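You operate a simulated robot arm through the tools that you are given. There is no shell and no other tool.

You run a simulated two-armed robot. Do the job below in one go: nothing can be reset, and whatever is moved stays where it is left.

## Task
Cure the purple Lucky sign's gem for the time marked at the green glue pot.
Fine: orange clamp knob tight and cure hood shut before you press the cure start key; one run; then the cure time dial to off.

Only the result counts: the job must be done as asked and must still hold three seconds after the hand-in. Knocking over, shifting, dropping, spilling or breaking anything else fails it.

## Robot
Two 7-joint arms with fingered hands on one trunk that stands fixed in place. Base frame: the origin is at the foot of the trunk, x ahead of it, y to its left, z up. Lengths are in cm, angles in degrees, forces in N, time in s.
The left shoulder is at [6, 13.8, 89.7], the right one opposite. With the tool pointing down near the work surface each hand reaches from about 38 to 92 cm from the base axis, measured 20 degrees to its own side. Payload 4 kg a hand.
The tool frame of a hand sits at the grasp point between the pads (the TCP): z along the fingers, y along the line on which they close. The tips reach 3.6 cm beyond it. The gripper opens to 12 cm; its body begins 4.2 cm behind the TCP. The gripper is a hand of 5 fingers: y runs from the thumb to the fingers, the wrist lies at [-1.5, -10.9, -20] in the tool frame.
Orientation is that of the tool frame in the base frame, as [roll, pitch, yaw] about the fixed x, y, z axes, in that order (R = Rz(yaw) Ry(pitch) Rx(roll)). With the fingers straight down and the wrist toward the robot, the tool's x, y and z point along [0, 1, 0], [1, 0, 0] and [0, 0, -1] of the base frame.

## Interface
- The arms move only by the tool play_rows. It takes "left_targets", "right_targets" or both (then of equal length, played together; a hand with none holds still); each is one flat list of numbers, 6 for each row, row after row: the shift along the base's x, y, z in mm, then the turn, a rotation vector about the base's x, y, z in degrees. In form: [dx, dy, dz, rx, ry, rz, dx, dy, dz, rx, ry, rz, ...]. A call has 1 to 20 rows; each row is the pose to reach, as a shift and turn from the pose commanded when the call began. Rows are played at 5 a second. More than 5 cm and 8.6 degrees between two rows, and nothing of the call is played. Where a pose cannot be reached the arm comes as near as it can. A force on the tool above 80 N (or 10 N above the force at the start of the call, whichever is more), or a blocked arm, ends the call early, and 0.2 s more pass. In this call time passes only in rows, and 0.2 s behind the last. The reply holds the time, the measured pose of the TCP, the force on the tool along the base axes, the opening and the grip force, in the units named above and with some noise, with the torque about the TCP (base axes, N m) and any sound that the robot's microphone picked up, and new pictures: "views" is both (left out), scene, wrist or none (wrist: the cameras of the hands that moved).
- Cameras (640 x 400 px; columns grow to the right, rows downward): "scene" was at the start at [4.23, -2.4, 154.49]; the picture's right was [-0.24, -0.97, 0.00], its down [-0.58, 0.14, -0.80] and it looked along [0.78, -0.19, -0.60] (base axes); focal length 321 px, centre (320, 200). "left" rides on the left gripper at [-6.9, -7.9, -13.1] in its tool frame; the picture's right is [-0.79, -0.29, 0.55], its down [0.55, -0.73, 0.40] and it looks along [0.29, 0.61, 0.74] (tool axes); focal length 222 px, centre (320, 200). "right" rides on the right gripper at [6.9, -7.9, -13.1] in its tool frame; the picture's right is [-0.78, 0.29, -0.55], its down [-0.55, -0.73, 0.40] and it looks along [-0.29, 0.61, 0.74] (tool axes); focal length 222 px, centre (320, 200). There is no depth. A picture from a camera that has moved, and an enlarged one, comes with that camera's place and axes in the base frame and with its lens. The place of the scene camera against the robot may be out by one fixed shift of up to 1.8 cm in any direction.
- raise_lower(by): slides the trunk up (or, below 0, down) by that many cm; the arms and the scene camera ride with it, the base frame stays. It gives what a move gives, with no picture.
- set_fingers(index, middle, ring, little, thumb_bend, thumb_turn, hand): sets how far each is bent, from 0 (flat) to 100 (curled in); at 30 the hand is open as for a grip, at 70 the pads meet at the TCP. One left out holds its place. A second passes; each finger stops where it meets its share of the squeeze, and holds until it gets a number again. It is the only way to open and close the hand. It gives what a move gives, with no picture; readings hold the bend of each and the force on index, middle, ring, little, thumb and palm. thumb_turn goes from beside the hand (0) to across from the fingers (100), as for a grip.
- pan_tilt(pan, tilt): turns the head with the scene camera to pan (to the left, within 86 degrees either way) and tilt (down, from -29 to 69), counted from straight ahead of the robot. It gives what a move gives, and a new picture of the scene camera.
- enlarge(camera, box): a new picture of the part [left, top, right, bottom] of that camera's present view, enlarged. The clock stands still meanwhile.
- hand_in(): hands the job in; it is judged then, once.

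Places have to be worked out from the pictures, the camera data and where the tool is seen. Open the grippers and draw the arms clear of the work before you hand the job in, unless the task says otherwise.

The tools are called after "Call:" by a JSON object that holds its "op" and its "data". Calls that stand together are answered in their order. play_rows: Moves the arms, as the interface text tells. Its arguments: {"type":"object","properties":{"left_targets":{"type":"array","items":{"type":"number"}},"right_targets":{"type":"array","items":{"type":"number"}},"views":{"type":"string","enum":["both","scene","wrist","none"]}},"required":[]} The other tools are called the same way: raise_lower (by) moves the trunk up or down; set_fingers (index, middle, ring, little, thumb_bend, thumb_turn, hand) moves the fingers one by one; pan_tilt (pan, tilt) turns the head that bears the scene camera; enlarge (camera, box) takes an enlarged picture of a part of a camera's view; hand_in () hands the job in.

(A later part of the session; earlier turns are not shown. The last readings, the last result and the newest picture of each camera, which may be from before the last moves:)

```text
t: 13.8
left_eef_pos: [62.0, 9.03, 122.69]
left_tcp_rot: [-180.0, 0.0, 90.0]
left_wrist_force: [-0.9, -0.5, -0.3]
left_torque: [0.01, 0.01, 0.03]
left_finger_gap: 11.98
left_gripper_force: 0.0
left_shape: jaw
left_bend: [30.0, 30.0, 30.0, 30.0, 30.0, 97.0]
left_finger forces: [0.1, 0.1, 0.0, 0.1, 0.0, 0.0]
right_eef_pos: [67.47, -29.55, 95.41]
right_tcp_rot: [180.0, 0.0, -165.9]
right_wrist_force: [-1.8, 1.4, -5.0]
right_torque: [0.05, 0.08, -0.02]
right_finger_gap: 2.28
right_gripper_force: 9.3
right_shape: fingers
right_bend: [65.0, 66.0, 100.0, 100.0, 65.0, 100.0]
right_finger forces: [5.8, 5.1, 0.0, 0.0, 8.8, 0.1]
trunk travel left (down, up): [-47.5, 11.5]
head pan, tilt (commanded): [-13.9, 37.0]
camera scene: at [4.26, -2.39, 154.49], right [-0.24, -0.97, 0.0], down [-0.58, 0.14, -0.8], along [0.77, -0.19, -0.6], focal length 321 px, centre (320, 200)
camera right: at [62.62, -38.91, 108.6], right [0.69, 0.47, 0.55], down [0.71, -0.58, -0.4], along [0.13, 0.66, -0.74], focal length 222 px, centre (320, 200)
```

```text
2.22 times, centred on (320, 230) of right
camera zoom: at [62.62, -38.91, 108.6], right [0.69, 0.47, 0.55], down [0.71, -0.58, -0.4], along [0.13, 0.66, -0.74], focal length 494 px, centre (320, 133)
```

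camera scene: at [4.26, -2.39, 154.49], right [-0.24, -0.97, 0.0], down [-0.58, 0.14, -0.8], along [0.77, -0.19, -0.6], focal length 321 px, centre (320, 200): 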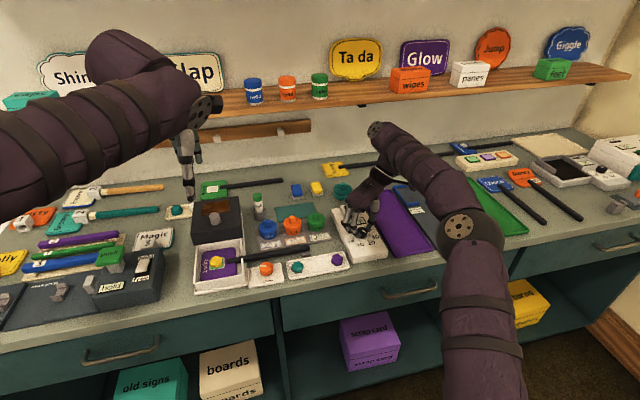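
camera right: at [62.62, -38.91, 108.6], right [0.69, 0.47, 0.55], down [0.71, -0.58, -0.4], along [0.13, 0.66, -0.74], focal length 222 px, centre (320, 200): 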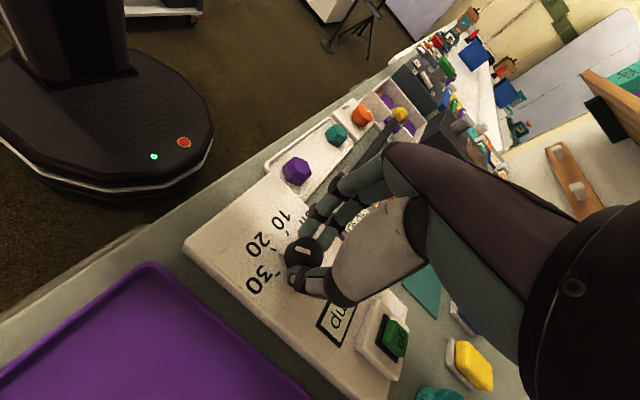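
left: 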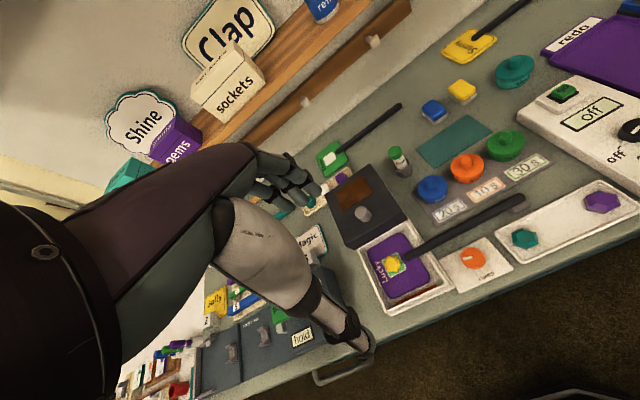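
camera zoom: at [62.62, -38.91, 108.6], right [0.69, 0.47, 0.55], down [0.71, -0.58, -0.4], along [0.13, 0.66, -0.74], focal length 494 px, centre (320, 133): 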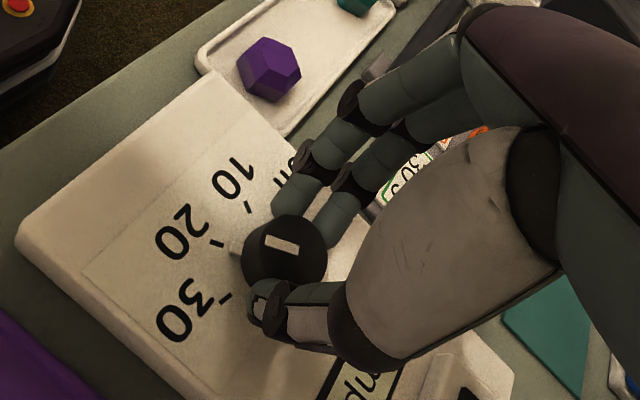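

At 104° the dial is close to 20 and the display seems to ask for the clamp. Forces are low, so I continue another 32°.

Call:
{"op": "play_rows", "data": {"right_targets": [0, 0, 0, 0, 0, 8, 0, 0, 0, 0, 0, 16, 0, 0, 0, 0, 0, 24, 0, 0, 0, 0, 0, 32], "views": "both"}}

Call:
{"op": "enlarge", "data": {"camera": "right", "box": [220, 140, 420, 320]}}

Call:
{"op": "enlarge", "data": {"camera": "left", "box": [540, 80, 640, 180]}}

```text
t: 14.8
left_eef_pos: [61.61, 9.31, 123.1]
left_tcp_rot: [179.7, 0.2, 90.1]
left_wrist_force: [-1.3, 0.2, 0.4]
left_torque: [-0.05, -0.07, 0.03]
left_finger_gap: 12.0
left_gripper_force: 0.0
left_shape: jaw
left_bend: [30.0, 30.0, 30.0, 30.0, 30.0, 97.0]
left_finger forces: [0.1, 0.0, 0.1, 0.1, 0.0, 0.1]
right_eef_pos: [65.45, -29.17, 100.53]
right_tcp_rot: [-176.9, 0.4, -138.6]
right_wrist_force: [-0.7, 0.6, -0.3]
right_torque: [-0.08, -0.09, 0.0]
right_finger_gap: 0.14
right_gripper_force: 0.0
right_shape: fingers
right_bend: [70.0, 70.0, 100.0, 100.0, 70.0, 100.0]
right_finger forces: [0.0, 0.1, 0.0, 0.1, 0.0, 0.0]
right hand out of reach, approached as far as the arm can: row 3, 4
trunk travel left (down, up): [-47.5, 11.5]
head pan, tilt (commanded): [-13.9, 37.0]
camera scene: at [3.79, -2.14, 154.52], right [-0.24, -0.97, 0.0], down [-0.58, 0.14, -0.8], along [0.78, -0.19, -0.6], focal length 321 px, centre (320, 200)
camera right: at [65.02, -39.33, 113.86], right [0.37, 0.76, 0.54], down [0.91, -0.2, -0.35], along [-0.16, 0.62, -0.77], focal length 222 px, centre (320, 200)
```

scene: 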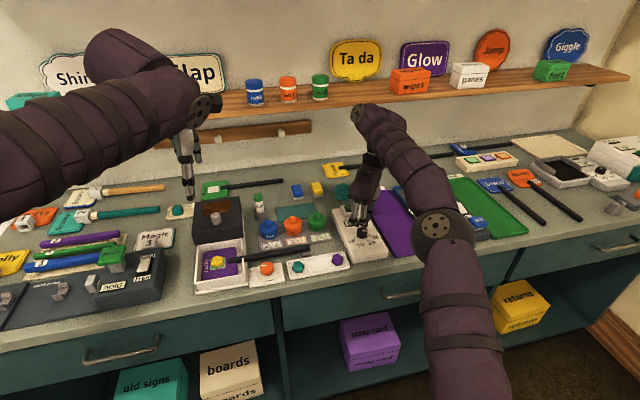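
right: 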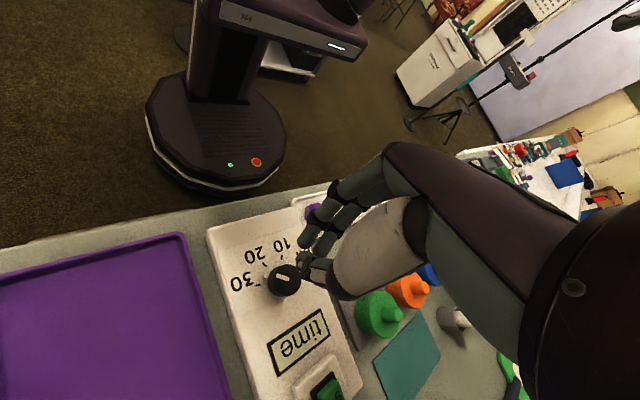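

```text
2.22 times, centred on (320, 230) of right
camera zoom: at [65.02, -39.33, 113.86], right [0.37, 0.76, 0.54], down [0.91, -0.2, -0.35], along [-0.16, 0.62, -0.77], focal length 494 px, centre (320, 133)
```

zoom: 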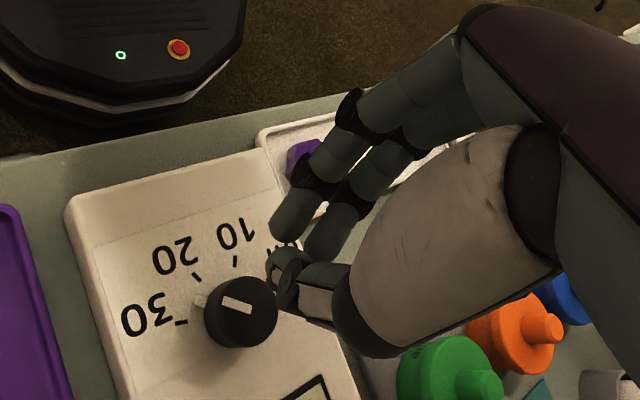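

```text
4.00 times, centred on (590, 130) of left
camera zoom: at [53.59, 2.4, 136.26], right [-0.29, -0.79, -0.55], down [-0.73, 0.55, -0.4], along [0.62, 0.28, -0.73], focal length 888 px, centre (-760, 480)
```

zoom: 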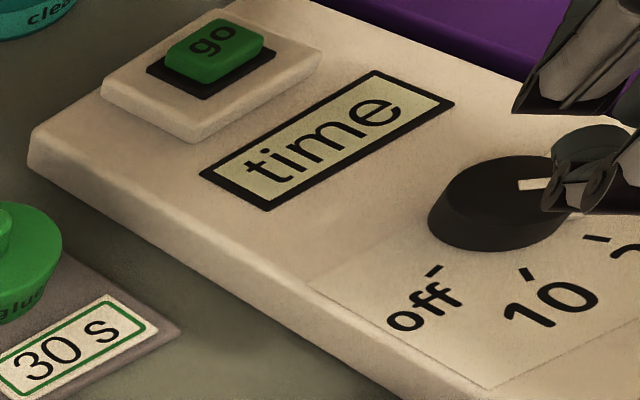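

The arm ran out of reach in the last two rows and the hand lifted off, leaving the dial between 20 and 30 with the display reading "time". I open the pinch, raise the hand and turn it back for a second grip.

Call:
{"op": "set_fingers", "data": {"hand": "right", "index": 50, "middle": 50, "thumb_bend": 50}}

Call:
{"op": "play_rows", "data": {"right_targets": [0, 0, 20, 0, 0, -5, 0, 0, 40, 0, 0, -12, 0, 0, 50, 0, 0, -20, 0, 0, 50, 0, 0, -28, 0, 0, 50, 0, 0, -36, 0, 0, 50, 0, 0, -44, 0, 0, 50, 0, 0, -52, 0, 0, 50, 0, 0, -60, 0, 0, 50, 0, 0, -68, 0, 0, 50, 0, 0, -76], "views": "scene"}}

```text
t: 15.8
left_eef_pos: [62.0, 9.12, 122.77]
left_tcp_rot: [-180.0, -0.1, 90.0]
left_wrist_force: [-0.1, -0.8, 1.0]
left_torque: [0.02, -0.01, -0.02]
left_finger_gap: 11.96
left_gripper_force: 0.1
left_shape: jaw
left_bend: [30.0, 30.0, 30.0, 30.0, 30.0, 97.0]
left_finger forces: [0.0, 0.0, 0.1, 0.0, 0.0, 0.0]
right_eef_pos: [65.78, -29.5, 100.06]
right_tcp_rot: [-177.2, 0.4, -138.7]
right_wrist_force: [-0.4, 0.6, 0.6]
right_torque: [-0.01, 0.01, 0.0]
right_finger_gap: 5.92
right_gripper_force: 0.0
right_shape: fingers
right_bend: [50.0, 50.0, 100.0, 100.0, 50.0, 100.0]
right_finger forces: [0.0, 0.0, 0.0, 0.1, 0.0, 0.1]
trunk travel left (down, up): [-47.5, 11.5]
head pan, tilt (commanded): [-13.9, 37.0]
```

```text
t: 18.0
left_eef_pos: [61.89, 9.0, 122.6]
left_tcp_rot: [-180.0, 0.0, 90.0]
left_wrist_force: [0.7, -0.1, 0.5]
left_torque: [-0.01, -0.02, 0.01]
left_finger_gap: 11.98
left_gripper_force: 0.1
left_shape: jaw
left_bend: [30.0, 30.0, 30.0, 30.0, 30.0, 97.0]
left_finger forces: [0.0, 0.0, 0.0, 0.0, 0.0, 0.1]
right_eef_pos: [65.86, -29.45, 105.08]
right_tcp_rot: [-177.2, 0.3, 145.1]
right_wrist_force: [-0.3, 0.0, -0.3]
right_torque: [0.03, -0.02, -0.03]
right_finger_gap: 5.92
right_gripper_force: 0.0
right_shape: fingers
right_bend: [50.0, 50.0, 100.0, 100.0, 50.0, 100.0]
right_finger forces: [0.0, 0.1, 0.0, 0.1, 0.0, 0.1]
trunk travel left (down, up): [-47.5, 11.5]
head pan, tilt (commanded): [-13.9, 37.0]
camera scene: at [4.2, -2.38, 154.49], right [-0.24, -0.97, 0.0], down [-0.58, 0.14, -0.8], along [0.78, -0.19, -0.6], focal length 321 px, centre (320, 200)
```

scene: 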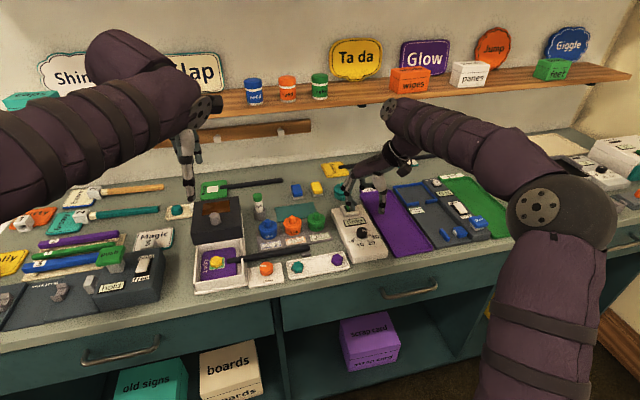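

Measured tilt is about 2.8° about the tool x axis, left over from the reach limit. I finish turning back to yaw 90 and centre over the dial, then correct the tilt.

Call:
{"op": "play_rows", "data": {"right_targets": [2, 0, 0, 0, 0, -8, 4, 0, 0, 0, 0, -16, 7, 0, 0, 0, 0, -24, 10, 0, 0, 0, 0, -32, 12, 0, 0, 0, 0, -40, 14, 0, 0, 0, 0, -48, 16, 0, 0, 0, 0, -55, 16, 0, 0, 0, 0, -55], "views": "none"}}

Call:
{"op": "play_rows", "data": {"right_targets": [0, 0, 0, 0, -1.4, 0, 0, 0, 0, 0, -2.8, 0, 0, 0, 0, 0, -2.8, 0], "views": "wrist"}}

Call:
{"op": "enlarge", "data": {"camera": "right", "box": [200, 140, 400, 320]}}

Call:
{"op": "enlarge", "data": {"camera": "left", "box": [540, 80, 640, 180]}}

```text
t: 19.8
left_eef_pos: [61.93, 9.0, 122.75]
left_tcp_rot: [180.0, 0.1, 89.9]
left_wrist_force: [0.6, -0.6, 0.0]
left_torque: [-0.04, 0.02, -0.02]
left_finger_gap: 12.0
left_gripper_force: 0.1
left_shape: jaw
left_bend: [30.0, 30.0, 30.0, 30.0, 30.0, 97.0]
left_finger forces: [0.0, 0.0, 0.1, 0.0, 0.0, 0.1]
right_eef_pos: [67.46, -29.58, 105.01]
right_tcp_rot: [-177.2, 0.4, 90.2]
right_wrist_force: [-0.2, 0.2, 0.1]
right_torque: [0.0, -0.04, -0.01]
right_finger_gap: 5.92
right_gripper_force: 0.0
right_shape: fingers
right_bend: [50.0, 50.0, 100.0, 100.0, 50.0, 100.0]
right_finger forces: [0.0, 0.1, 0.1, 0.1, 0.0, 0.0]
trunk travel left (down, up): [-47.5, 11.5]
head pan, tilt (commanded): [-13.9, 37.0]
```

```text
t: 20.6
left_eef_pos: [61.97, 9.08, 122.75]
left_tcp_rot: [-180.0, -0.1, 90.1]
left_wrist_force: [-0.1, -0.3, 0.0]
left_torque: [0.01, -0.02, -0.04]
left_finger_gap: 11.96
left_gripper_force: 0.1
left_shape: jaw
left_bend: [30.0, 30.0, 30.0, 30.0, 30.0, 97.0]
left_finger forces: [0.0, 0.0, 0.0, 0.1, 0.0, 0.0]
right_eef_pos: [67.58, -29.52, 105.02]
right_tcp_rot: [180.0, 0.4, 90.3]
right_wrist_force: [-0.3, 0.4, -0.2]
right_torque: [0.01, -0.03, -0.03]
right_finger_gap: 5.91
right_gripper_force: 0.1
right_shape: fingers
right_bend: [50.0, 50.0, 100.0, 100.0, 50.0, 100.0]
right_finger forces: [0.0, 0.0, 0.1, 0.0, 0.0, 0.0]
trunk travel left (down, up): [-47.5, 11.5]
head pan, tilt (commanded): [-13.9, 37.0]
camera right: at [59.59, -22.53, 118.11], right [0.29, -0.78, 0.55], down [-0.73, -0.56, -0.39], along [0.61, -0.29, -0.73], focal length 222 px, centre (320, 200)
```

right: 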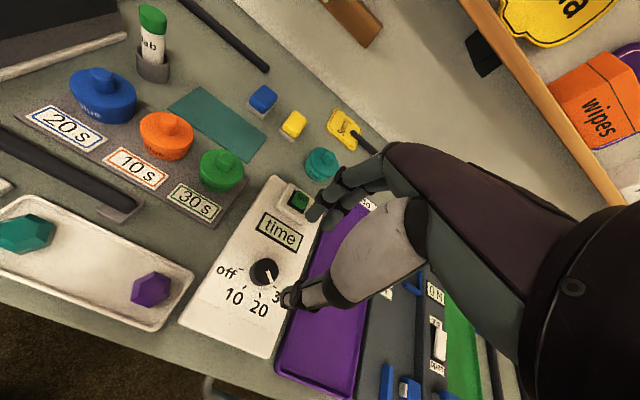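

```text
2.22 times, centred on (300, 230) of right
camera zoom: at [59.59, -22.53, 118.11], right [0.29, -0.78, 0.55], down [-0.73, -0.56, -0.39], along [0.61, -0.29, -0.73], focal length 494 px, centre (364, 133)
```

zoom: 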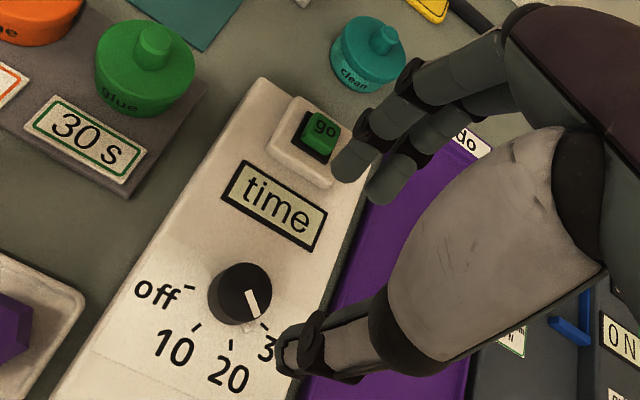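

```text
4.00 times, centred on (590, 130) of left
camera zoom: at [54.02, 2.08, 135.96], right [-0.29, -0.79, -0.55], down [-0.73, 0.55, -0.4], along [0.61, 0.29, -0.74], focal length 888 px, centre (-760, 480)
```

zoom: 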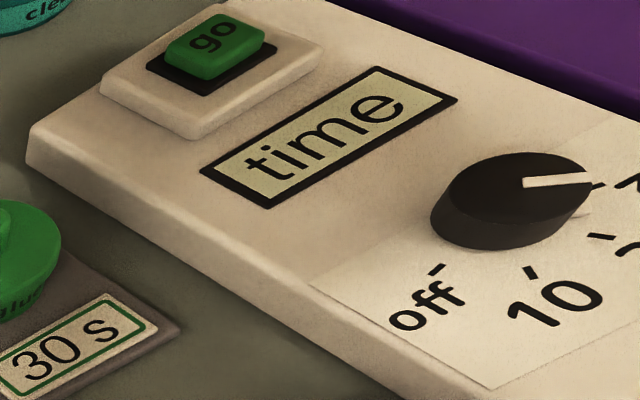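

The dial is at roughly 232° (20 is at 205°, 30 at 255°), so about 22° remain. I lower the open pinch over the dial again to z≈95.3.

Call:
{"op": "play_rows", "data": {"right_targets": [0, 0, -30, 0, 0, 0, 0, 0.5, -60, 0, 0, 0, 0, 0.5, -85, 0, 0, 0, 0, 0.5, -97, 0, 0, 0], "views": "none"}}

Call:
{"op": "set_fingers", "data": {"hand": "right", "index": 59, "middle": 59, "thumb_bend": 59}}

Call:
{"op": "set_fingers", "data": {"hand": "right", "index": 70, "middle": 70, "thumb_bend": 70}}

Call:
{"op": "enlarge", "data": {"camera": "right", "box": [220, 140, 420, 320]}}

```text
t: 21.6
left_eef_pos: [61.92, 9.06, 122.7]
left_tcp_rot: [179.9, 0.0, 90.0]
left_wrist_force: [-0.1, -0.1, 0.2]
left_torque: [0.01, 0.01, -0.01]
left_finger_gap: 11.95
left_gripper_force: 0.0
left_shape: jaw
left_bend: [30.0, 30.0, 30.0, 30.0, 30.0, 97.0]
left_finger forces: [0.0, 0.1, 0.0, 0.0, 0.0, 0.1]
right_eef_pos: [67.53, -29.37, 95.17]
right_tcp_rot: [-180.0, 0.4, 90.3]
right_wrist_force: [-0.6, 0.1, 0.4]
right_torque: [0.0, -0.01, -0.03]
right_finger_gap: 5.95
right_gripper_force: 0.1
right_shape: fingers
right_bend: [50.0, 50.0, 100.0, 100.0, 50.0, 100.0]
right_finger forces: [0.1, 0.0, 0.1, 0.0, 0.0, 0.1]
trunk travel left (down, up): [-47.5, 11.5]
head pan, tilt (commanded): [-13.9, 37.0]
```

```text
t: 22.6
left_eef_pos: [61.87, 9.22, 122.69]
left_tcp_rot: [180.0, 0.0, 90.0]
left_wrist_force: [0.3, -0.1, 0.2]
left_torque: [0.05, -0.01, 0.01]
left_finger_gap: 12.01
left_gripper_force: 0.1
left_shape: jaw
left_bend: [30.0, 30.0, 30.0, 30.0, 30.0, 97.0]
left_finger forces: [0.1, 0.1, 0.1, 0.1, 0.0, 0.0]
right_eef_pos: [67.66, -29.46, 95.22]
right_tcp_rot: [-180.0, 0.4, 90.4]
right_wrist_force: [-1.3, 0.9, -0.2]
right_torque: [0.02, -0.02, 0.0]
right_finger_gap: 3.3
right_gripper_force: 0.1
right_shape: fingers
right_bend: [59.0, 59.0, 100.0, 100.0, 59.0, 100.0]
right_finger forces: [0.1, 0.1, 0.1, 0.0, 0.1, 0.0]
trunk travel left (down, up): [-47.5, 11.5]
head pan, tilt (commanded): [-13.9, 37.0]
```

```text
t: 23.6
left_eef_pos: [61.99, 9.14, 122.68]
left_tcp_rot: [-179.9, 0.0, 89.9]
left_wrist_force: [-0.2, 0.4, -0.5]
left_torque: [0.03, 0.02, 0.01]
left_finger_gap: 11.96
left_gripper_force: 0.1
left_shape: jaw
left_bend: [30.0, 30.0, 30.0, 30.0, 30.0, 97.0]
left_finger forces: [0.1, 0.0, 0.1, 0.0, 0.1, 0.0]
right_eef_pos: [67.78, -29.48, 95.26]
right_tcp_rot: [-180.0, 0.4, 90.2]
right_wrist_force: [2.0, -0.3, -0.5]
right_torque: [-0.05, -0.12, -0.01]
right_finger_gap: 2.28
right_gripper_force: 9.3
right_shape: fingers
right_bend: [65.0, 66.0, 100.0, 100.0, 64.0, 100.0]
right_finger forces: [4.9, 5.5, 0.0, 0.0, 8.9, 0.1]
trunk travel left (down, up): [-47.5, 11.5]
head pan, tilt (commanded): [-13.9, 37.0]
```

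```text
2.22 times, centred on (320, 230) of right
camera zoom: at [59.77, -22.44, 108.34], right [0.29, -0.78, 0.55], down [-0.73, -0.56, -0.39], along [0.61, -0.29, -0.73], focal length 494 px, centre (320, 133)
```

zoom: 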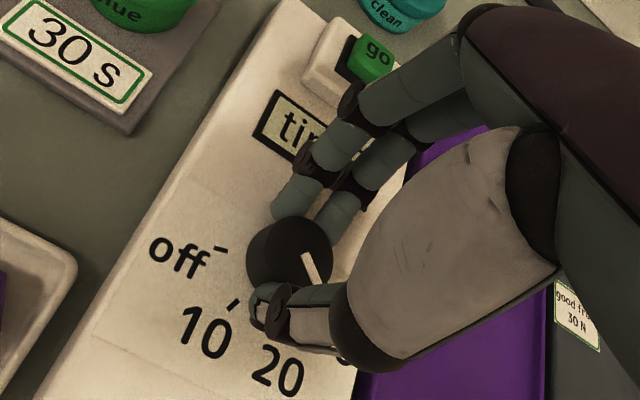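

The grip is good again (5–9 N per finger). I turn +22° and check the dial and display.

Call:
{"op": "play_rows", "data": {"right_targets": [0, 0, 0, 0, 0, 7, 0, 0, 0, 0, 0, 14, 0, 0, 0, 0, 0, 22, 0, 0, 0, 0, 0, 22], "views": "none"}}

Call:
{"op": "enlarge", "data": {"camera": "left", "box": [540, 80, 640, 180]}}

Call:
{"op": "enlarge", "data": {"camera": "scene", "box": [310, 160, 420, 270]}}

Call:
{"op": "enlarge", "data": {"camera": "right", "box": [220, 140, 420, 320]}}

```text
t: 24.6
left_eef_pos: [62.05, 9.14, 122.67]
left_tcp_rot: [179.9, 0.0, 90.0]
left_wrist_force: [-0.3, 0.1, 0.3]
left_torque: [0.02, 0.01, -0.01]
left_finger_gap: 11.98
left_gripper_force: 0.1
left_shape: jaw
left_bend: [30.0, 30.0, 30.0, 30.0, 30.0, 97.0]
left_finger forces: [0.0, 0.0, 0.0, 0.0, 0.1, 0.0]
right_eef_pos: [67.56, -29.44, 95.3]
right_tcp_rot: [180.0, 0.3, 112.4]
right_wrist_force: [2.2, 3.0, -2.3]
right_torque: [0.16, -0.16, -0.02]
right_finger_gap: 2.26
right_gripper_force: 10.1
right_shape: fingers
right_bend: [65.0, 66.0, 100.0, 100.0, 64.0, 100.0]
right_finger forces: [6.1, 5.7, 0.1, 0.0, 8.1, 0.0]
trunk travel left (down, up): [-47.5, 11.5]
head pan, tilt (commanded): [-13.9, 37.0]
```

```text
4.00 times, centred on (590, 130) of left
camera zoom: at [54.06, 2.11, 135.94], right [-0.29, -0.79, -0.55], down [-0.73, 0.55, -0.4], along [0.61, 0.29, -0.74], focal length 888 px, centre (-760, 480)
```

zoom: 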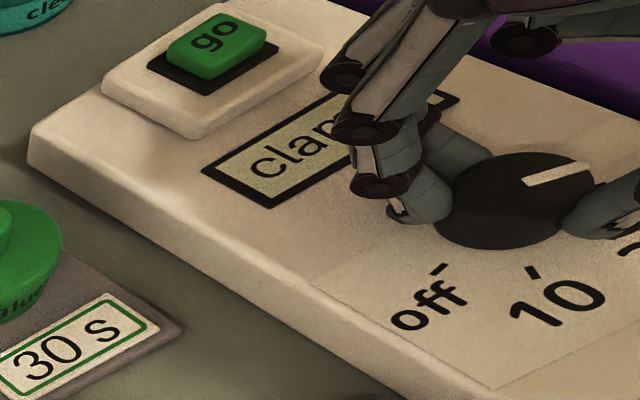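

```text
3.64 times, centred on (365, 215) of scene
camera zoom: at [4.29, -2.38, 154.49], right [-0.24, -0.97, 0.0], down [-0.58, 0.14, -0.8], along [0.77, -0.19, -0.6], focal length 1167 px, centre (156, 146)
```

zoom: 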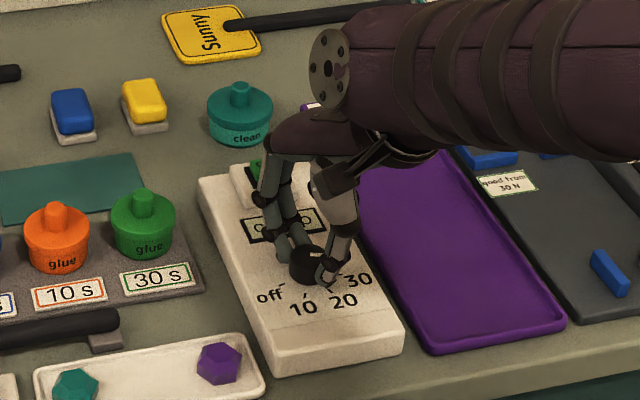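

```text
2.22 times, centred on (320, 230) of right
camera zoom: at [57.6, -25.94, 108.37], right [0.57, -0.61, 0.55], down [-0.47, -0.79, -0.39], along [0.68, -0.04, -0.74], focal length 494 px, centre (320, 133)
```

zoom: 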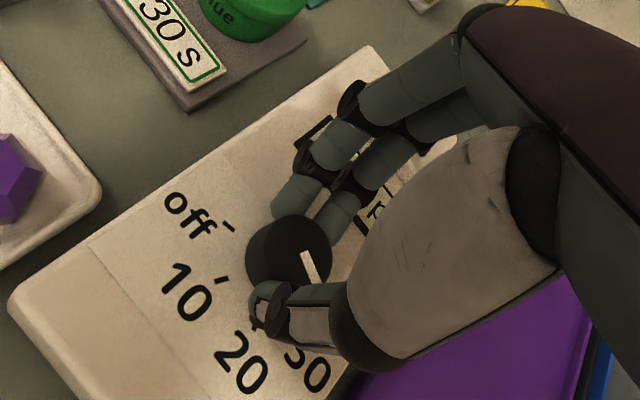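

The display now reads "clamp", so the time setting is accepted. I open the pinch and lift away to verify that the dial points at 30.

Call:
{"op": "set_fingers", "data": {"hand": "right", "index": 50, "middle": 50, "thumb_bend": 50}}

Call:
{"op": "play_rows", "data": {"right_targets": [0, 0, 20, 0, 0, 0, 0, 0, 50, 0, 0, -7, 0, 0, 80, 0, 0, -14, 0, 0, 98, 0, 0, -22, 0, 0, 98, 0, 0, -22], "views": "wrist"}}

Call:
{"op": "enlarge", "data": {"camera": "right", "box": [200, 160, 340, 300]}}

Call:
{"op": "enlarge", "data": {"camera": "scene", "box": [325, 195, 395, 270]}}

```text
t: 25.6
left_eef_pos: [61.9, 9.04, 122.72]
left_tcp_rot: [179.9, -0.1, 90.1]
left_wrist_force: [0.7, 0.1, 0.0]
left_torque: [-0.01, -0.01, -0.02]
left_finger_gap: 12.0
left_gripper_force: 0.0
left_shape: jaw
left_bend: [30.0, 30.0, 30.0, 30.0, 30.0, 97.0]
left_finger forces: [0.1, 0.0, 0.0, 0.1, 0.0, 0.0]
right_eef_pos: [67.51, -29.52, 95.28]
right_tcp_rot: [-180.0, 0.4, 112.3]
right_wrist_force: [0.4, 0.1, 1.1]
right_torque: [0.05, 0.01, 0.02]
right_finger_gap: 5.92
right_gripper_force: 0.0
right_shape: fingers
right_bend: [50.0, 50.0, 100.0, 100.0, 50.0, 100.0]
right_finger forces: [0.1, 0.0, 0.1, 0.0, 0.0, 0.0]
trunk travel left (down, up): [-47.5, 11.5]
head pan, tilt (commanded): [-13.9, 37.0]
```

```text
t: 26.8
left_eef_pos: [61.84, 9.04, 122.73]
left_tcp_rot: [-180.0, 0.0, 90.0]
left_wrist_force: [-1.4, -0.6, -1.2]
left_torque: [0.02, -0.01, 0.0]
left_finger_gap: 11.98
left_gripper_force: 0.1
left_shape: jaw
left_bend: [30.0, 30.0, 30.0, 30.0, 30.0, 97.0]
left_finger forces: [0.0, 0.1, 0.1, 0.0, 0.0, 0.0]
right_eef_pos: [67.35, -29.46, 105.04]
right_tcp_rot: [-180.0, 0.5, 90.2]
right_wrist_force: [0.1, -0.4, -0.5]
right_torque: [0.02, -0.02, -0.03]
right_finger_gap: 5.93
right_gripper_force: 0.1
right_shape: fingers
right_bend: [50.0, 50.0, 100.0, 100.0, 50.0, 100.0]
right_finger forces: [0.0, 0.0, 0.1, 0.1, 0.1, 0.0]
trunk travel left (down, up): [-47.5, 11.5]
head pan, tilt (commanded): [-13.9, 37.0]
camera right: at [59.38, -22.51, 118.11], right [0.29, -0.78, 0.55], down [-0.73, -0.55, -0.39], along [0.61, -0.29, -0.73], focal length 222 px, centre (320, 200)
```

right: 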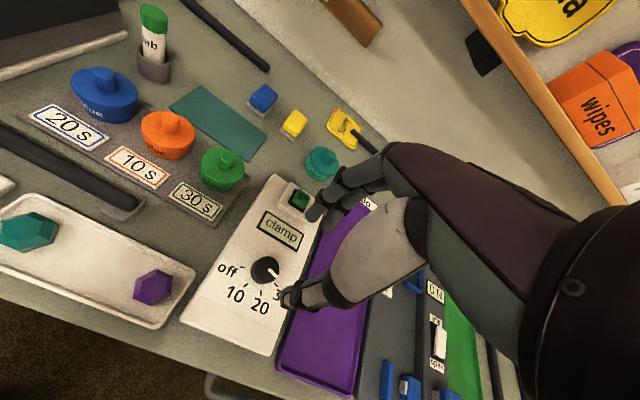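

```text
2.86 times, centred on (270, 230) of right
camera zoom: at [59.38, -22.51, 118.11], right [0.29, -0.78, 0.55], down [-0.73, -0.55, -0.39], along [0.61, -0.29, -0.73], focal length 635 px, centre (463, 114)
```

zoom: 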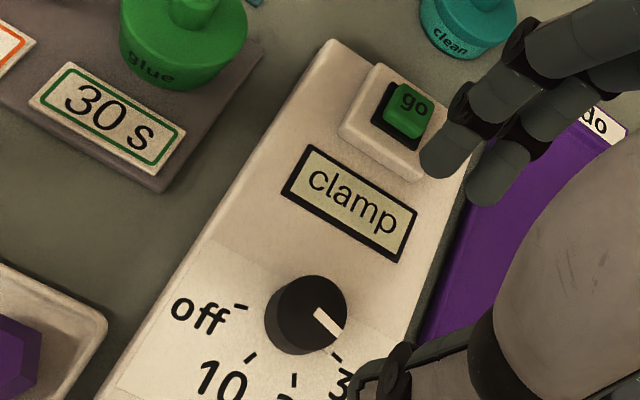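

```text
5.33 times, centred on (360, 232) of scene
camera zoom: at [4.25, -2.43, 154.49], right [-0.24, -0.97, 0.0], down [-0.58, 0.14, -0.8], along [0.77, -0.19, -0.6], focal length 1711 px, centre (107, 27)
```

zoom: 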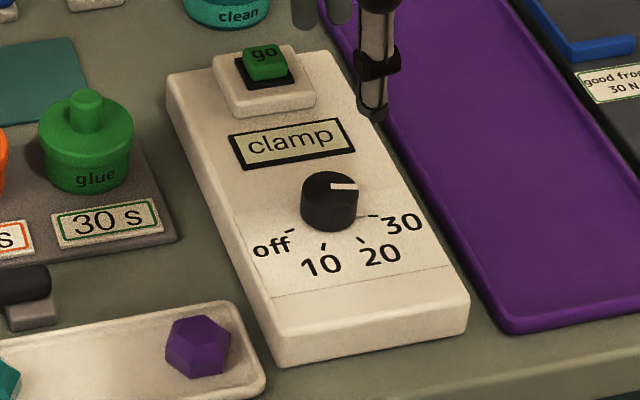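

The dial points at 30 and the display asks for "clamp". I estimate the clamp knob top at (62, -2, 90.7), so I shape the left hand into a pinch and bring it above the knob at z≈103.

Call:
{"op": "set_fingers", "data": {"hand": "left", "index": 50, "middle": 50, "ring": 100, "little": 100, "thumb_bend": 50, "thumb_turn": 100}}

Call:
{"op": "play_rows", "data": {"left_targets": [0, -37, -20, 0, 0, 0, 0, -74, -50, 0, 0, 0, 0, -111, -90, 0, 0, 0, 0, -111, -130, 0, 0, 0, 0, -111, -170, 0, 0, 0, 0, -111, -190, 0, 0, 0, 0, -111, -190, 0, 0, 0], "views": "both"}}

Call:
{"op": "enlarge", "data": {"camera": "left", "box": [200, 140, 440, 340]}}

Call:
{"op": "enlarge", "data": {"camera": "scene", "box": [190, 170, 310, 300]}}

Call:
{"op": "enlarge", "data": {"camera": "right", "box": [0, 0, 200, 200]}}

```text
t: 27.8
left_eef_pos: [61.97, 9.0, 122.73]
left_tcp_rot: [-179.9, -0.1, 90.0]
left_wrist_force: [0.2, -0.1, -0.6]
left_torque: [0.0, 0.0, -0.01]
left_finger_gap: 6.03
left_gripper_force: 0.0
left_shape: fingers
left_bend: [50.0, 50.0, 100.0, 100.0, 50.0, 100.0]
left_finger forces: [0.1, 0.1, 0.1, 0.0, 0.0, 0.0]
right_eef_pos: [67.29, -29.49, 105.01]
right_tcp_rot: [180.0, 0.4, 90.3]
right_wrist_force: [0.1, 0.3, -0.4]
right_torque: [0.05, 0.0, 0.04]
right_finger_gap: 5.91
right_gripper_force: 0.0
right_shape: fingers
right_bend: [50.0, 50.0, 100.0, 100.0, 50.0, 100.0]
right_finger forces: [0.0, 0.0, 0.0, 0.0, 0.0, 0.1]
trunk travel left (down, up): [-47.5, 11.5]
head pan, tilt (commanded): [-13.9, 37.0]
```

```text
refused: row 3 steps farther than a row can; nothing moved
```

```text
2.00 times, centred on (320, 240) of left
camera zoom: at [54.01, 2.08, 135.96], right [-0.29, -0.79, -0.55], down [-0.73, 0.55, -0.4], along [0.61, 0.29, -0.74], focal length 444 px, centre (320, 120)
```

zoom: 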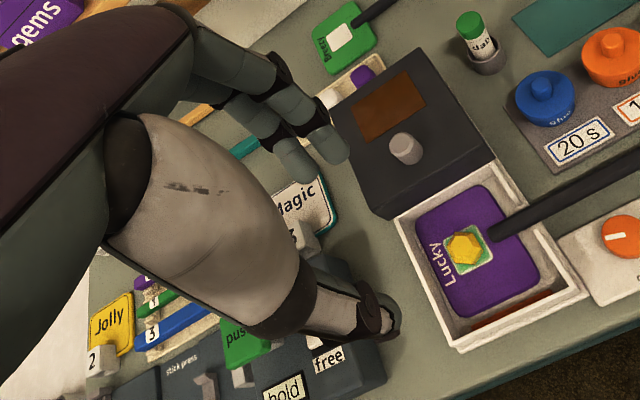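

```text
3.08 times, centred on (250, 235) of scene
camera zoom: at [4.23, -2.4, 154.49], right [-0.24, -0.97, 0.0], down [-0.58, 0.14, -0.8], along [0.77, -0.19, -0.6], focal length 987 px, centre (535, 92)
```

zoom: 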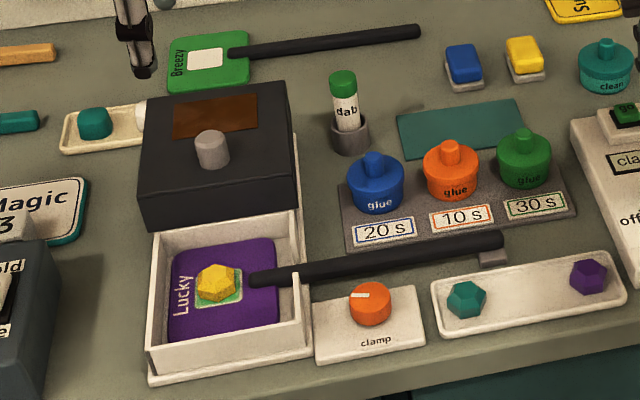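

```text
2.00 times, centred on (100, 100) of right
camera zoom: at [59.37, -22.47, 118.11], right [0.29, -0.78, 0.55], down [-0.73, -0.56, -0.39], along [0.61, -0.29, -0.73], focal length 444 px, centre (760, 400)
```

zoom: 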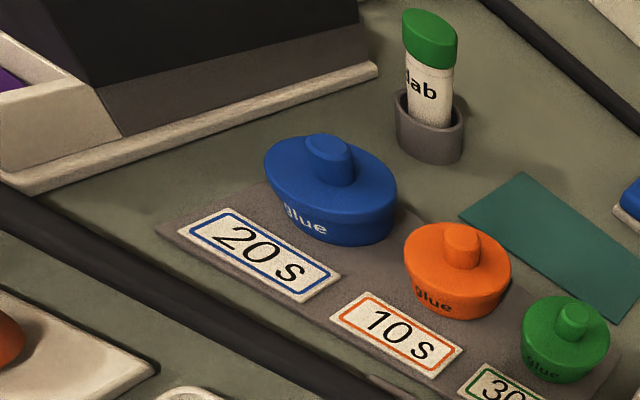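

The step was slightly too long in one row, so I replay the move with smaller steps.

Call:
{"op": "play_rows", "data": {"left_targets": [0, -37, -20, 0, 0, 0, 0, -74, -45, 0, 0, 0, 0, -105, -75, 0, 0, 0, 0, -111, -115, 0, 0, 0, 0, -111, -155, 0, 0, 0, 0, -111, -190, 0, 0, 0, 0, -111, -190, 0, 0, 0], "views": "both"}}

Call:
{"op": "enlarge", "data": {"camera": "left", "box": [200, 140, 440, 340]}}

Call:
{"op": "enlarge", "data": {"camera": "scene", "box": [190, 170, 310, 300]}}

Call:
{"op": "enlarge", "data": {"camera": "right", "box": [0, 0, 200, 200]}}

```text
t: 29.4
left_eef_pos: [61.93, -1.99, 103.61]
left_tcp_rot: [179.9, 0.0, 89.9]
left_wrist_force: [0.6, 0.4, 0.2]
left_torque: [-0.01, 0.0, -0.01]
left_finger_gap: 6.02
left_gripper_force: 0.0
left_shape: fingers
left_bend: [50.0, 50.0, 100.0, 100.0, 50.0, 100.0]
left_finger forces: [0.0, 0.0, 0.0, 0.1, 0.0, 0.0]
right_eef_pos: [67.28, -29.53, 105.02]
right_tcp_rot: [180.0, 0.3, 90.2]
right_wrist_force: [-0.2, 0.4, 0.3]
right_torque: [0.0, 0.0, 0.02]
right_finger_gap: 5.9
right_gripper_force: 0.1
right_shape: fingers
right_bend: [50.0, 50.0, 100.0, 100.0, 50.0, 100.0]
right_finger forces: [0.0, 0.1, 0.0, 0.1, 0.0, 0.0]
trunk travel left (down, up): [-47.5, 11.5]
head pan, tilt (commanded): [-13.9, 37.0]
camera scene: at [4.22, -2.4, 154.49], right [-0.24, -0.97, 0.0], down [-0.58, 0.14, -0.8], along [0.78, -0.19, -0.6], focal length 321 px, centre (320, 200)
camera left: at [54.05, -8.92, 116.91], right [-0.29, -0.79, -0.55], down [-0.73, 0.55, -0.4], along [0.61, 0.29, -0.74], focal length 222 px, centre (320, 200)
```

scene: 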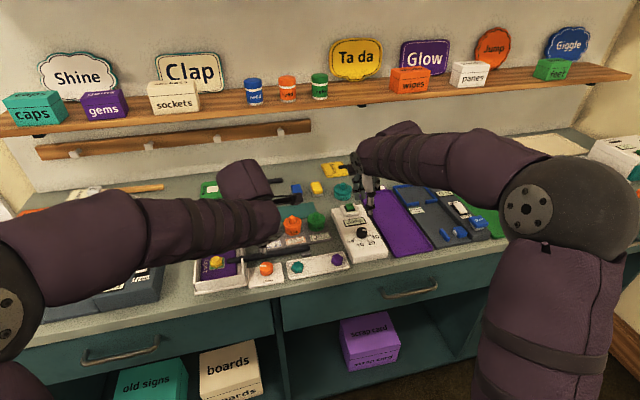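
left: 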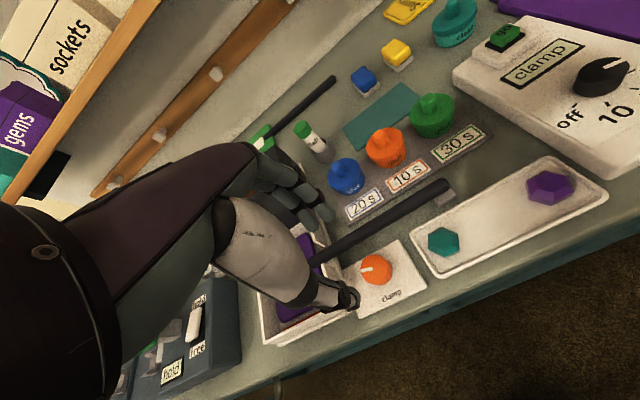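

```text
2.00 times, centred on (320, 240) of left
camera zoom: at [54.05, -8.92, 116.91], right [-0.29, -0.79, -0.55], down [-0.73, 0.55, -0.4], along [0.61, 0.29, -0.74], focal length 444 px, centre (320, 120)
```

zoom: 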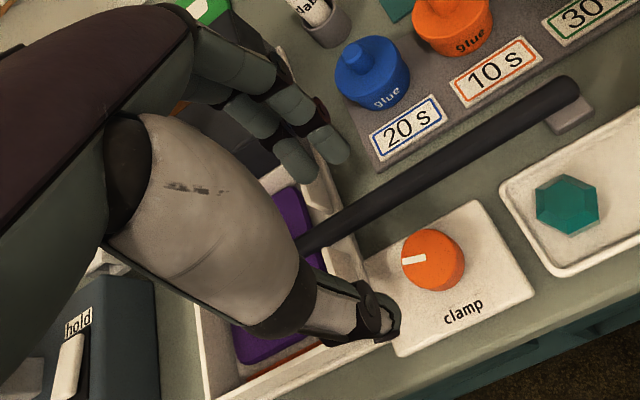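

```text
3.08 times, centred on (250, 235) of scene
camera zoom: at [4.22, -2.4, 154.49], right [-0.24, -0.97, 0.0], down [-0.58, 0.14, -0.8], along [0.78, -0.19, -0.6], focal length 987 px, centre (535, 92)
```

zoom: 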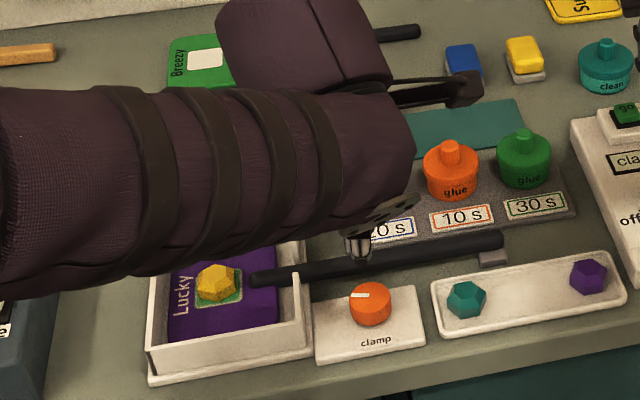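

```text
2.00 times, centred on (100, 100) of right
camera zoom: at [59.36, -22.46, 118.12], right [0.29, -0.78, 0.55], down [-0.73, -0.56, -0.39], along [0.61, -0.29, -0.73], focal length 444 px, centre (760, 400)
```

zoom: 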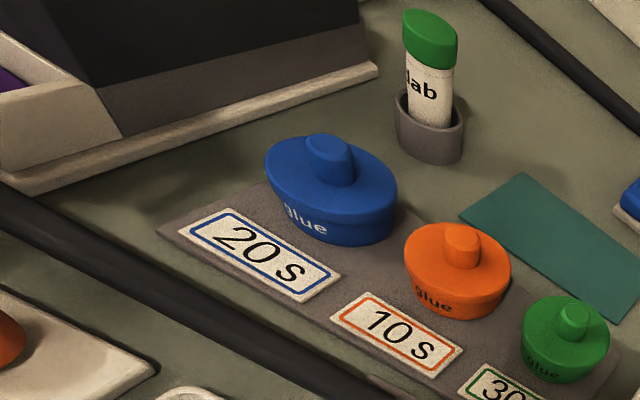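

Refined, the clamp knob is at about (62.3, -1.9, top 89.7) and 3.8 cm wide. The sign's handle runs along y at x≈66.9 and the tray wall is near y≈1.1, so the gaps are tight. The right hand suits this better because its curled fingers stay on the free side, so I retract the left hand first.

Call:
{"op": "play_rows", "data": {"left_targets": [0, 0, 40, 0, 0, 0, 0, 0, 80, 0, 0, 0, 0, 30, 115, 0, 0, 0, 0, 65, 145, 0, 0, 0, 0, 100, 175, 0, 0, 0, 0, 135, 195, 0, 0, 0, 0, 160, 195, 0, 0, 0], "views": "none"}}

Call:
{"op": "play_rows", "data": {"right_targets": [-10, 40, 0, 0, 0, 0, -20, 80, 0, 0, 0, 0, -30, 120, 0, 0, 0, 0, -40, 160, 0, 0, 0, 0, -50, 200, 0, 0, 0, 0, -60, 240, 0, 0, 0, 0, -75, 274, 0, 0, 0, 0, -75, 274, 0, 0, 0, 0], "views": "both"}}

Call:
{"op": "enlarge", "data": {"camera": "right", "box": [180, 140, 400, 320]}}

Call:
{"op": "enlarge", "data": {"camera": "left", "box": [340, 120, 580, 320]}}

Call:
{"op": "enlarge", "data": {"camera": "scene", "box": [190, 170, 310, 300]}}

```text
t: 31.0
left_eef_pos: [61.74, 14.12, 123.14]
left_tcp_rot: [-180.0, 0.1, 90.0]
left_wrist_force: [-0.9, 0.8, 0.4]
left_torque: [0.01, -0.02, 0.01]
left_finger_gap: 6.03
left_gripper_force: 0.1
left_shape: fingers
left_bend: [50.0, 50.0, 100.0, 100.0, 50.0, 100.0]
left_finger forces: [0.0, 0.1, 0.0, 0.0, 0.1, 0.0]
right_eef_pos: [67.42, -29.34, 104.82]
right_tcp_rot: [-180.0, 0.4, 90.3]
right_wrist_force: [-0.4, 0.7, -0.1]
right_torque: [-0.06, 0.03, 0.02]
right_finger_gap: 5.93
right_gripper_force: 0.1
right_shape: fingers
right_bend: [50.0, 50.0, 100.0, 100.0, 50.0, 100.0]
right_finger forces: [0.0, 0.1, 0.0, 0.0, 0.0, 0.1]
trunk travel left (down, up): [-47.5, 11.5]
head pan, tilt (commanded): [-13.9, 37.0]
```

```text
t: 32.8
left_eef_pos: [61.76, 14.02, 123.12]
left_tcp_rot: [179.9, 0.0, 90.0]
left_wrist_force: [0.5, -0.1, 0.4]
left_torque: [0.02, -0.03, -0.01]
left_finger_gap: 5.99
left_gripper_force: 0.0
left_shape: fingers
left_bend: [50.0, 50.0, 100.0, 100.0, 50.0, 100.0]
left_finger forces: [0.0, 0.0, 0.0, 0.0, 0.0, 0.1]
right_eef_pos: [59.84, -2.19, 105.07]
right_tcp_rot: [180.0, 0.4, 90.3]
right_wrist_force: [0.1, 0.0, -0.5]
right_torque: [0.03, 0.02, 0.0]
right_finger_gap: 5.9
right_gripper_force: 0.0
right_shape: fingers
right_bend: [50.0, 50.0, 100.0, 100.0, 50.0, 100.0]
right_finger forces: [0.0, 0.1, 0.0, 0.1, 0.1, 0.0]
trunk travel left (down, up): [-47.5, 11.5]
head pan, tilt (commanded): [-13.9, 37.0]
camera scene: at [4.25, -2.42, 154.49], right [-0.24, -0.97, 0.0], down [-0.58, 0.14, -0.8], along [0.77, -0.19, -0.6], focal length 321 px, centre (320, 200)
camera right: at [51.88, 4.79, 118.12], right [0.29, -0.78, 0.55], down [-0.73, -0.56, -0.39], along [0.61, -0.29, -0.73], focal length 222 px, centre (320, 200)
```

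scene: 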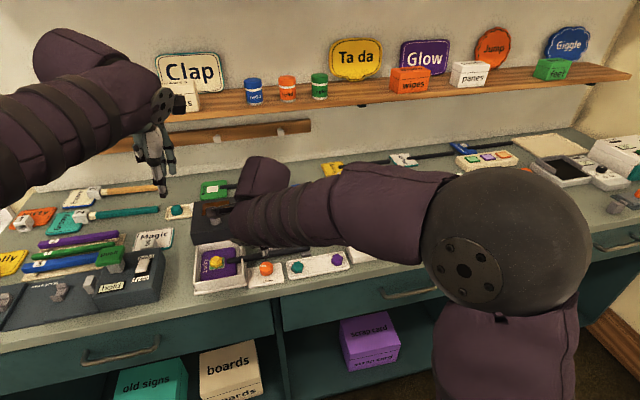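
right: 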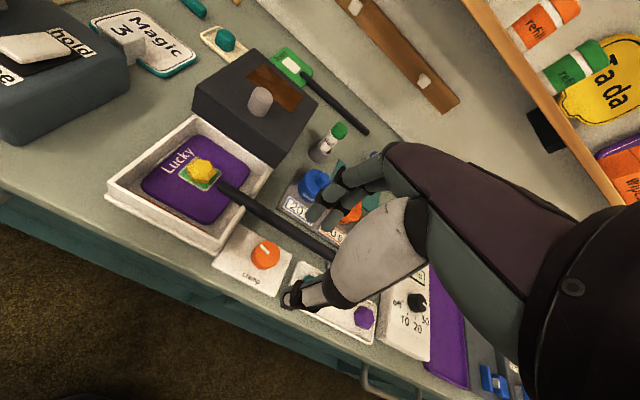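

```text
2.22 times, centred on (290, 230) of right
camera zoom: at [51.88, 4.79, 118.12], right [0.29, -0.78, 0.55], down [-0.73, -0.56, -0.39], along [0.61, -0.29, -0.73], focal length 494 px, centre (387, 133)
```

zoom: 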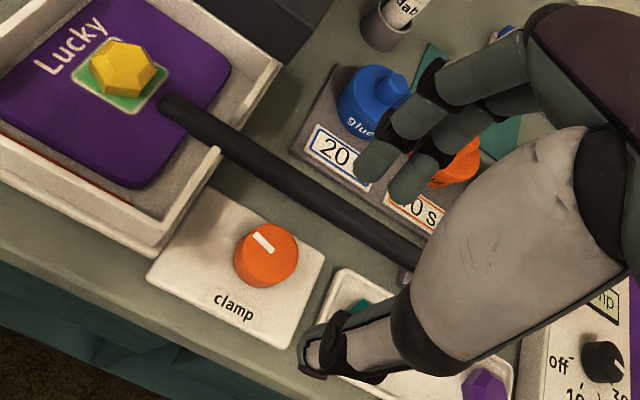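

```text
2.00 times, centred on (460, 220) of left
camera zoom: at [53.86, 7.01, 136.4], right [-0.29, -0.79, -0.55], down [-0.73, 0.55, -0.4], along [0.61, 0.29, -0.74], focal length 444 px, centre (40, 160)
```

zoom: 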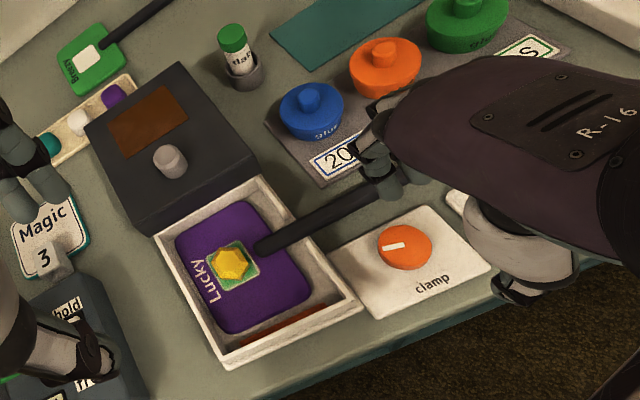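

```text
3.08 times, centred on (250, 235) of scene
camera zoom: at [4.25, -2.42, 154.49], right [-0.24, -0.97, 0.0], down [-0.58, 0.14, -0.8], along [0.77, -0.19, -0.6], focal length 987 px, centre (535, 92)
```

zoom: 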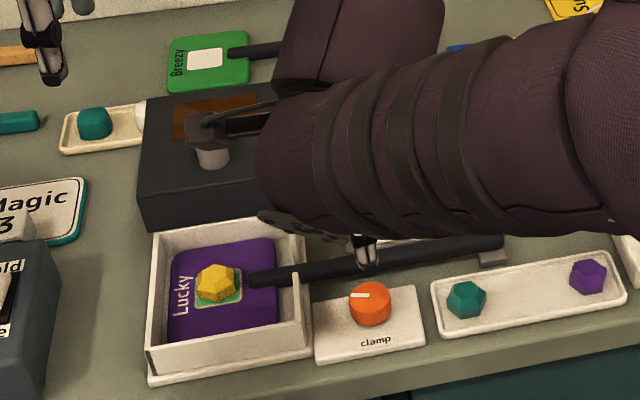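

Good views of the clamp area. I enlarge more to measure the tray wall, stick and knob heights.

Call:
{"op": "enlarge", "data": {"camera": "right", "box": [190, 160, 340, 300]}}

Call:
{"op": "enlarge", "data": {"camera": "left", "box": [440, 180, 580, 300]}}

Call:
{"op": "enlarge", "data": {"camera": "scene", "box": [230, 235, 310, 295]}}

```text
2.86 times, centred on (265, 230) of right
camera zoom: at [51.88, 4.79, 118.12], right [0.29, -0.78, 0.55], down [-0.73, -0.56, -0.39], along [0.61, -0.29, -0.73], focal length 635 px, centre (477, 114)
```

zoom: 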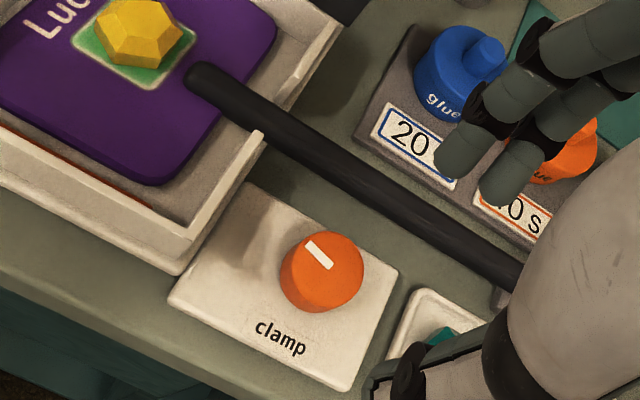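

```text
3.33 times, centred on (510, 240) of left
camera zoom: at [53.86, 7.01, 136.4], right [-0.29, -0.79, -0.55], down [-0.73, 0.55, -0.4], along [0.61, 0.29, -0.74], focal length 740 px, centre (-313, 67)
```

zoom: 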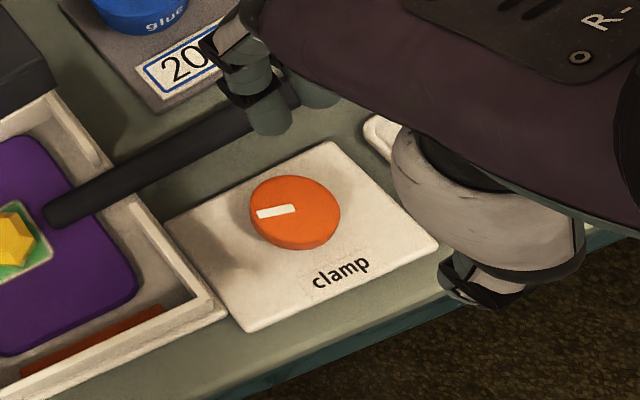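

```text
6.67 times, centred on (270, 265) of scene
camera zoom: at [4.25, -2.42, 154.49], right [-0.24, -0.97, 0.0], down [-0.58, 0.14, -0.8], along [0.77, -0.19, -0.6], focal length 2139 px, centre (653, -233)
```

zoom: 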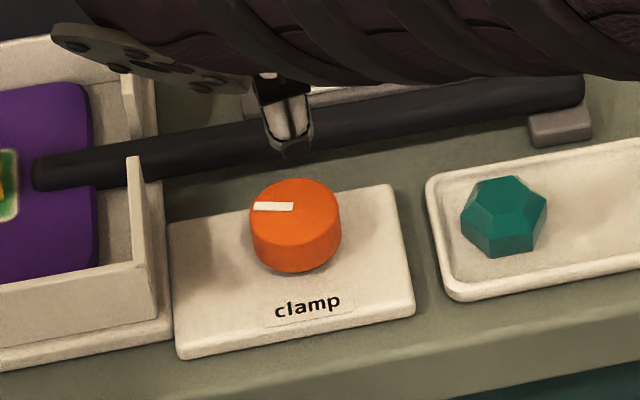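

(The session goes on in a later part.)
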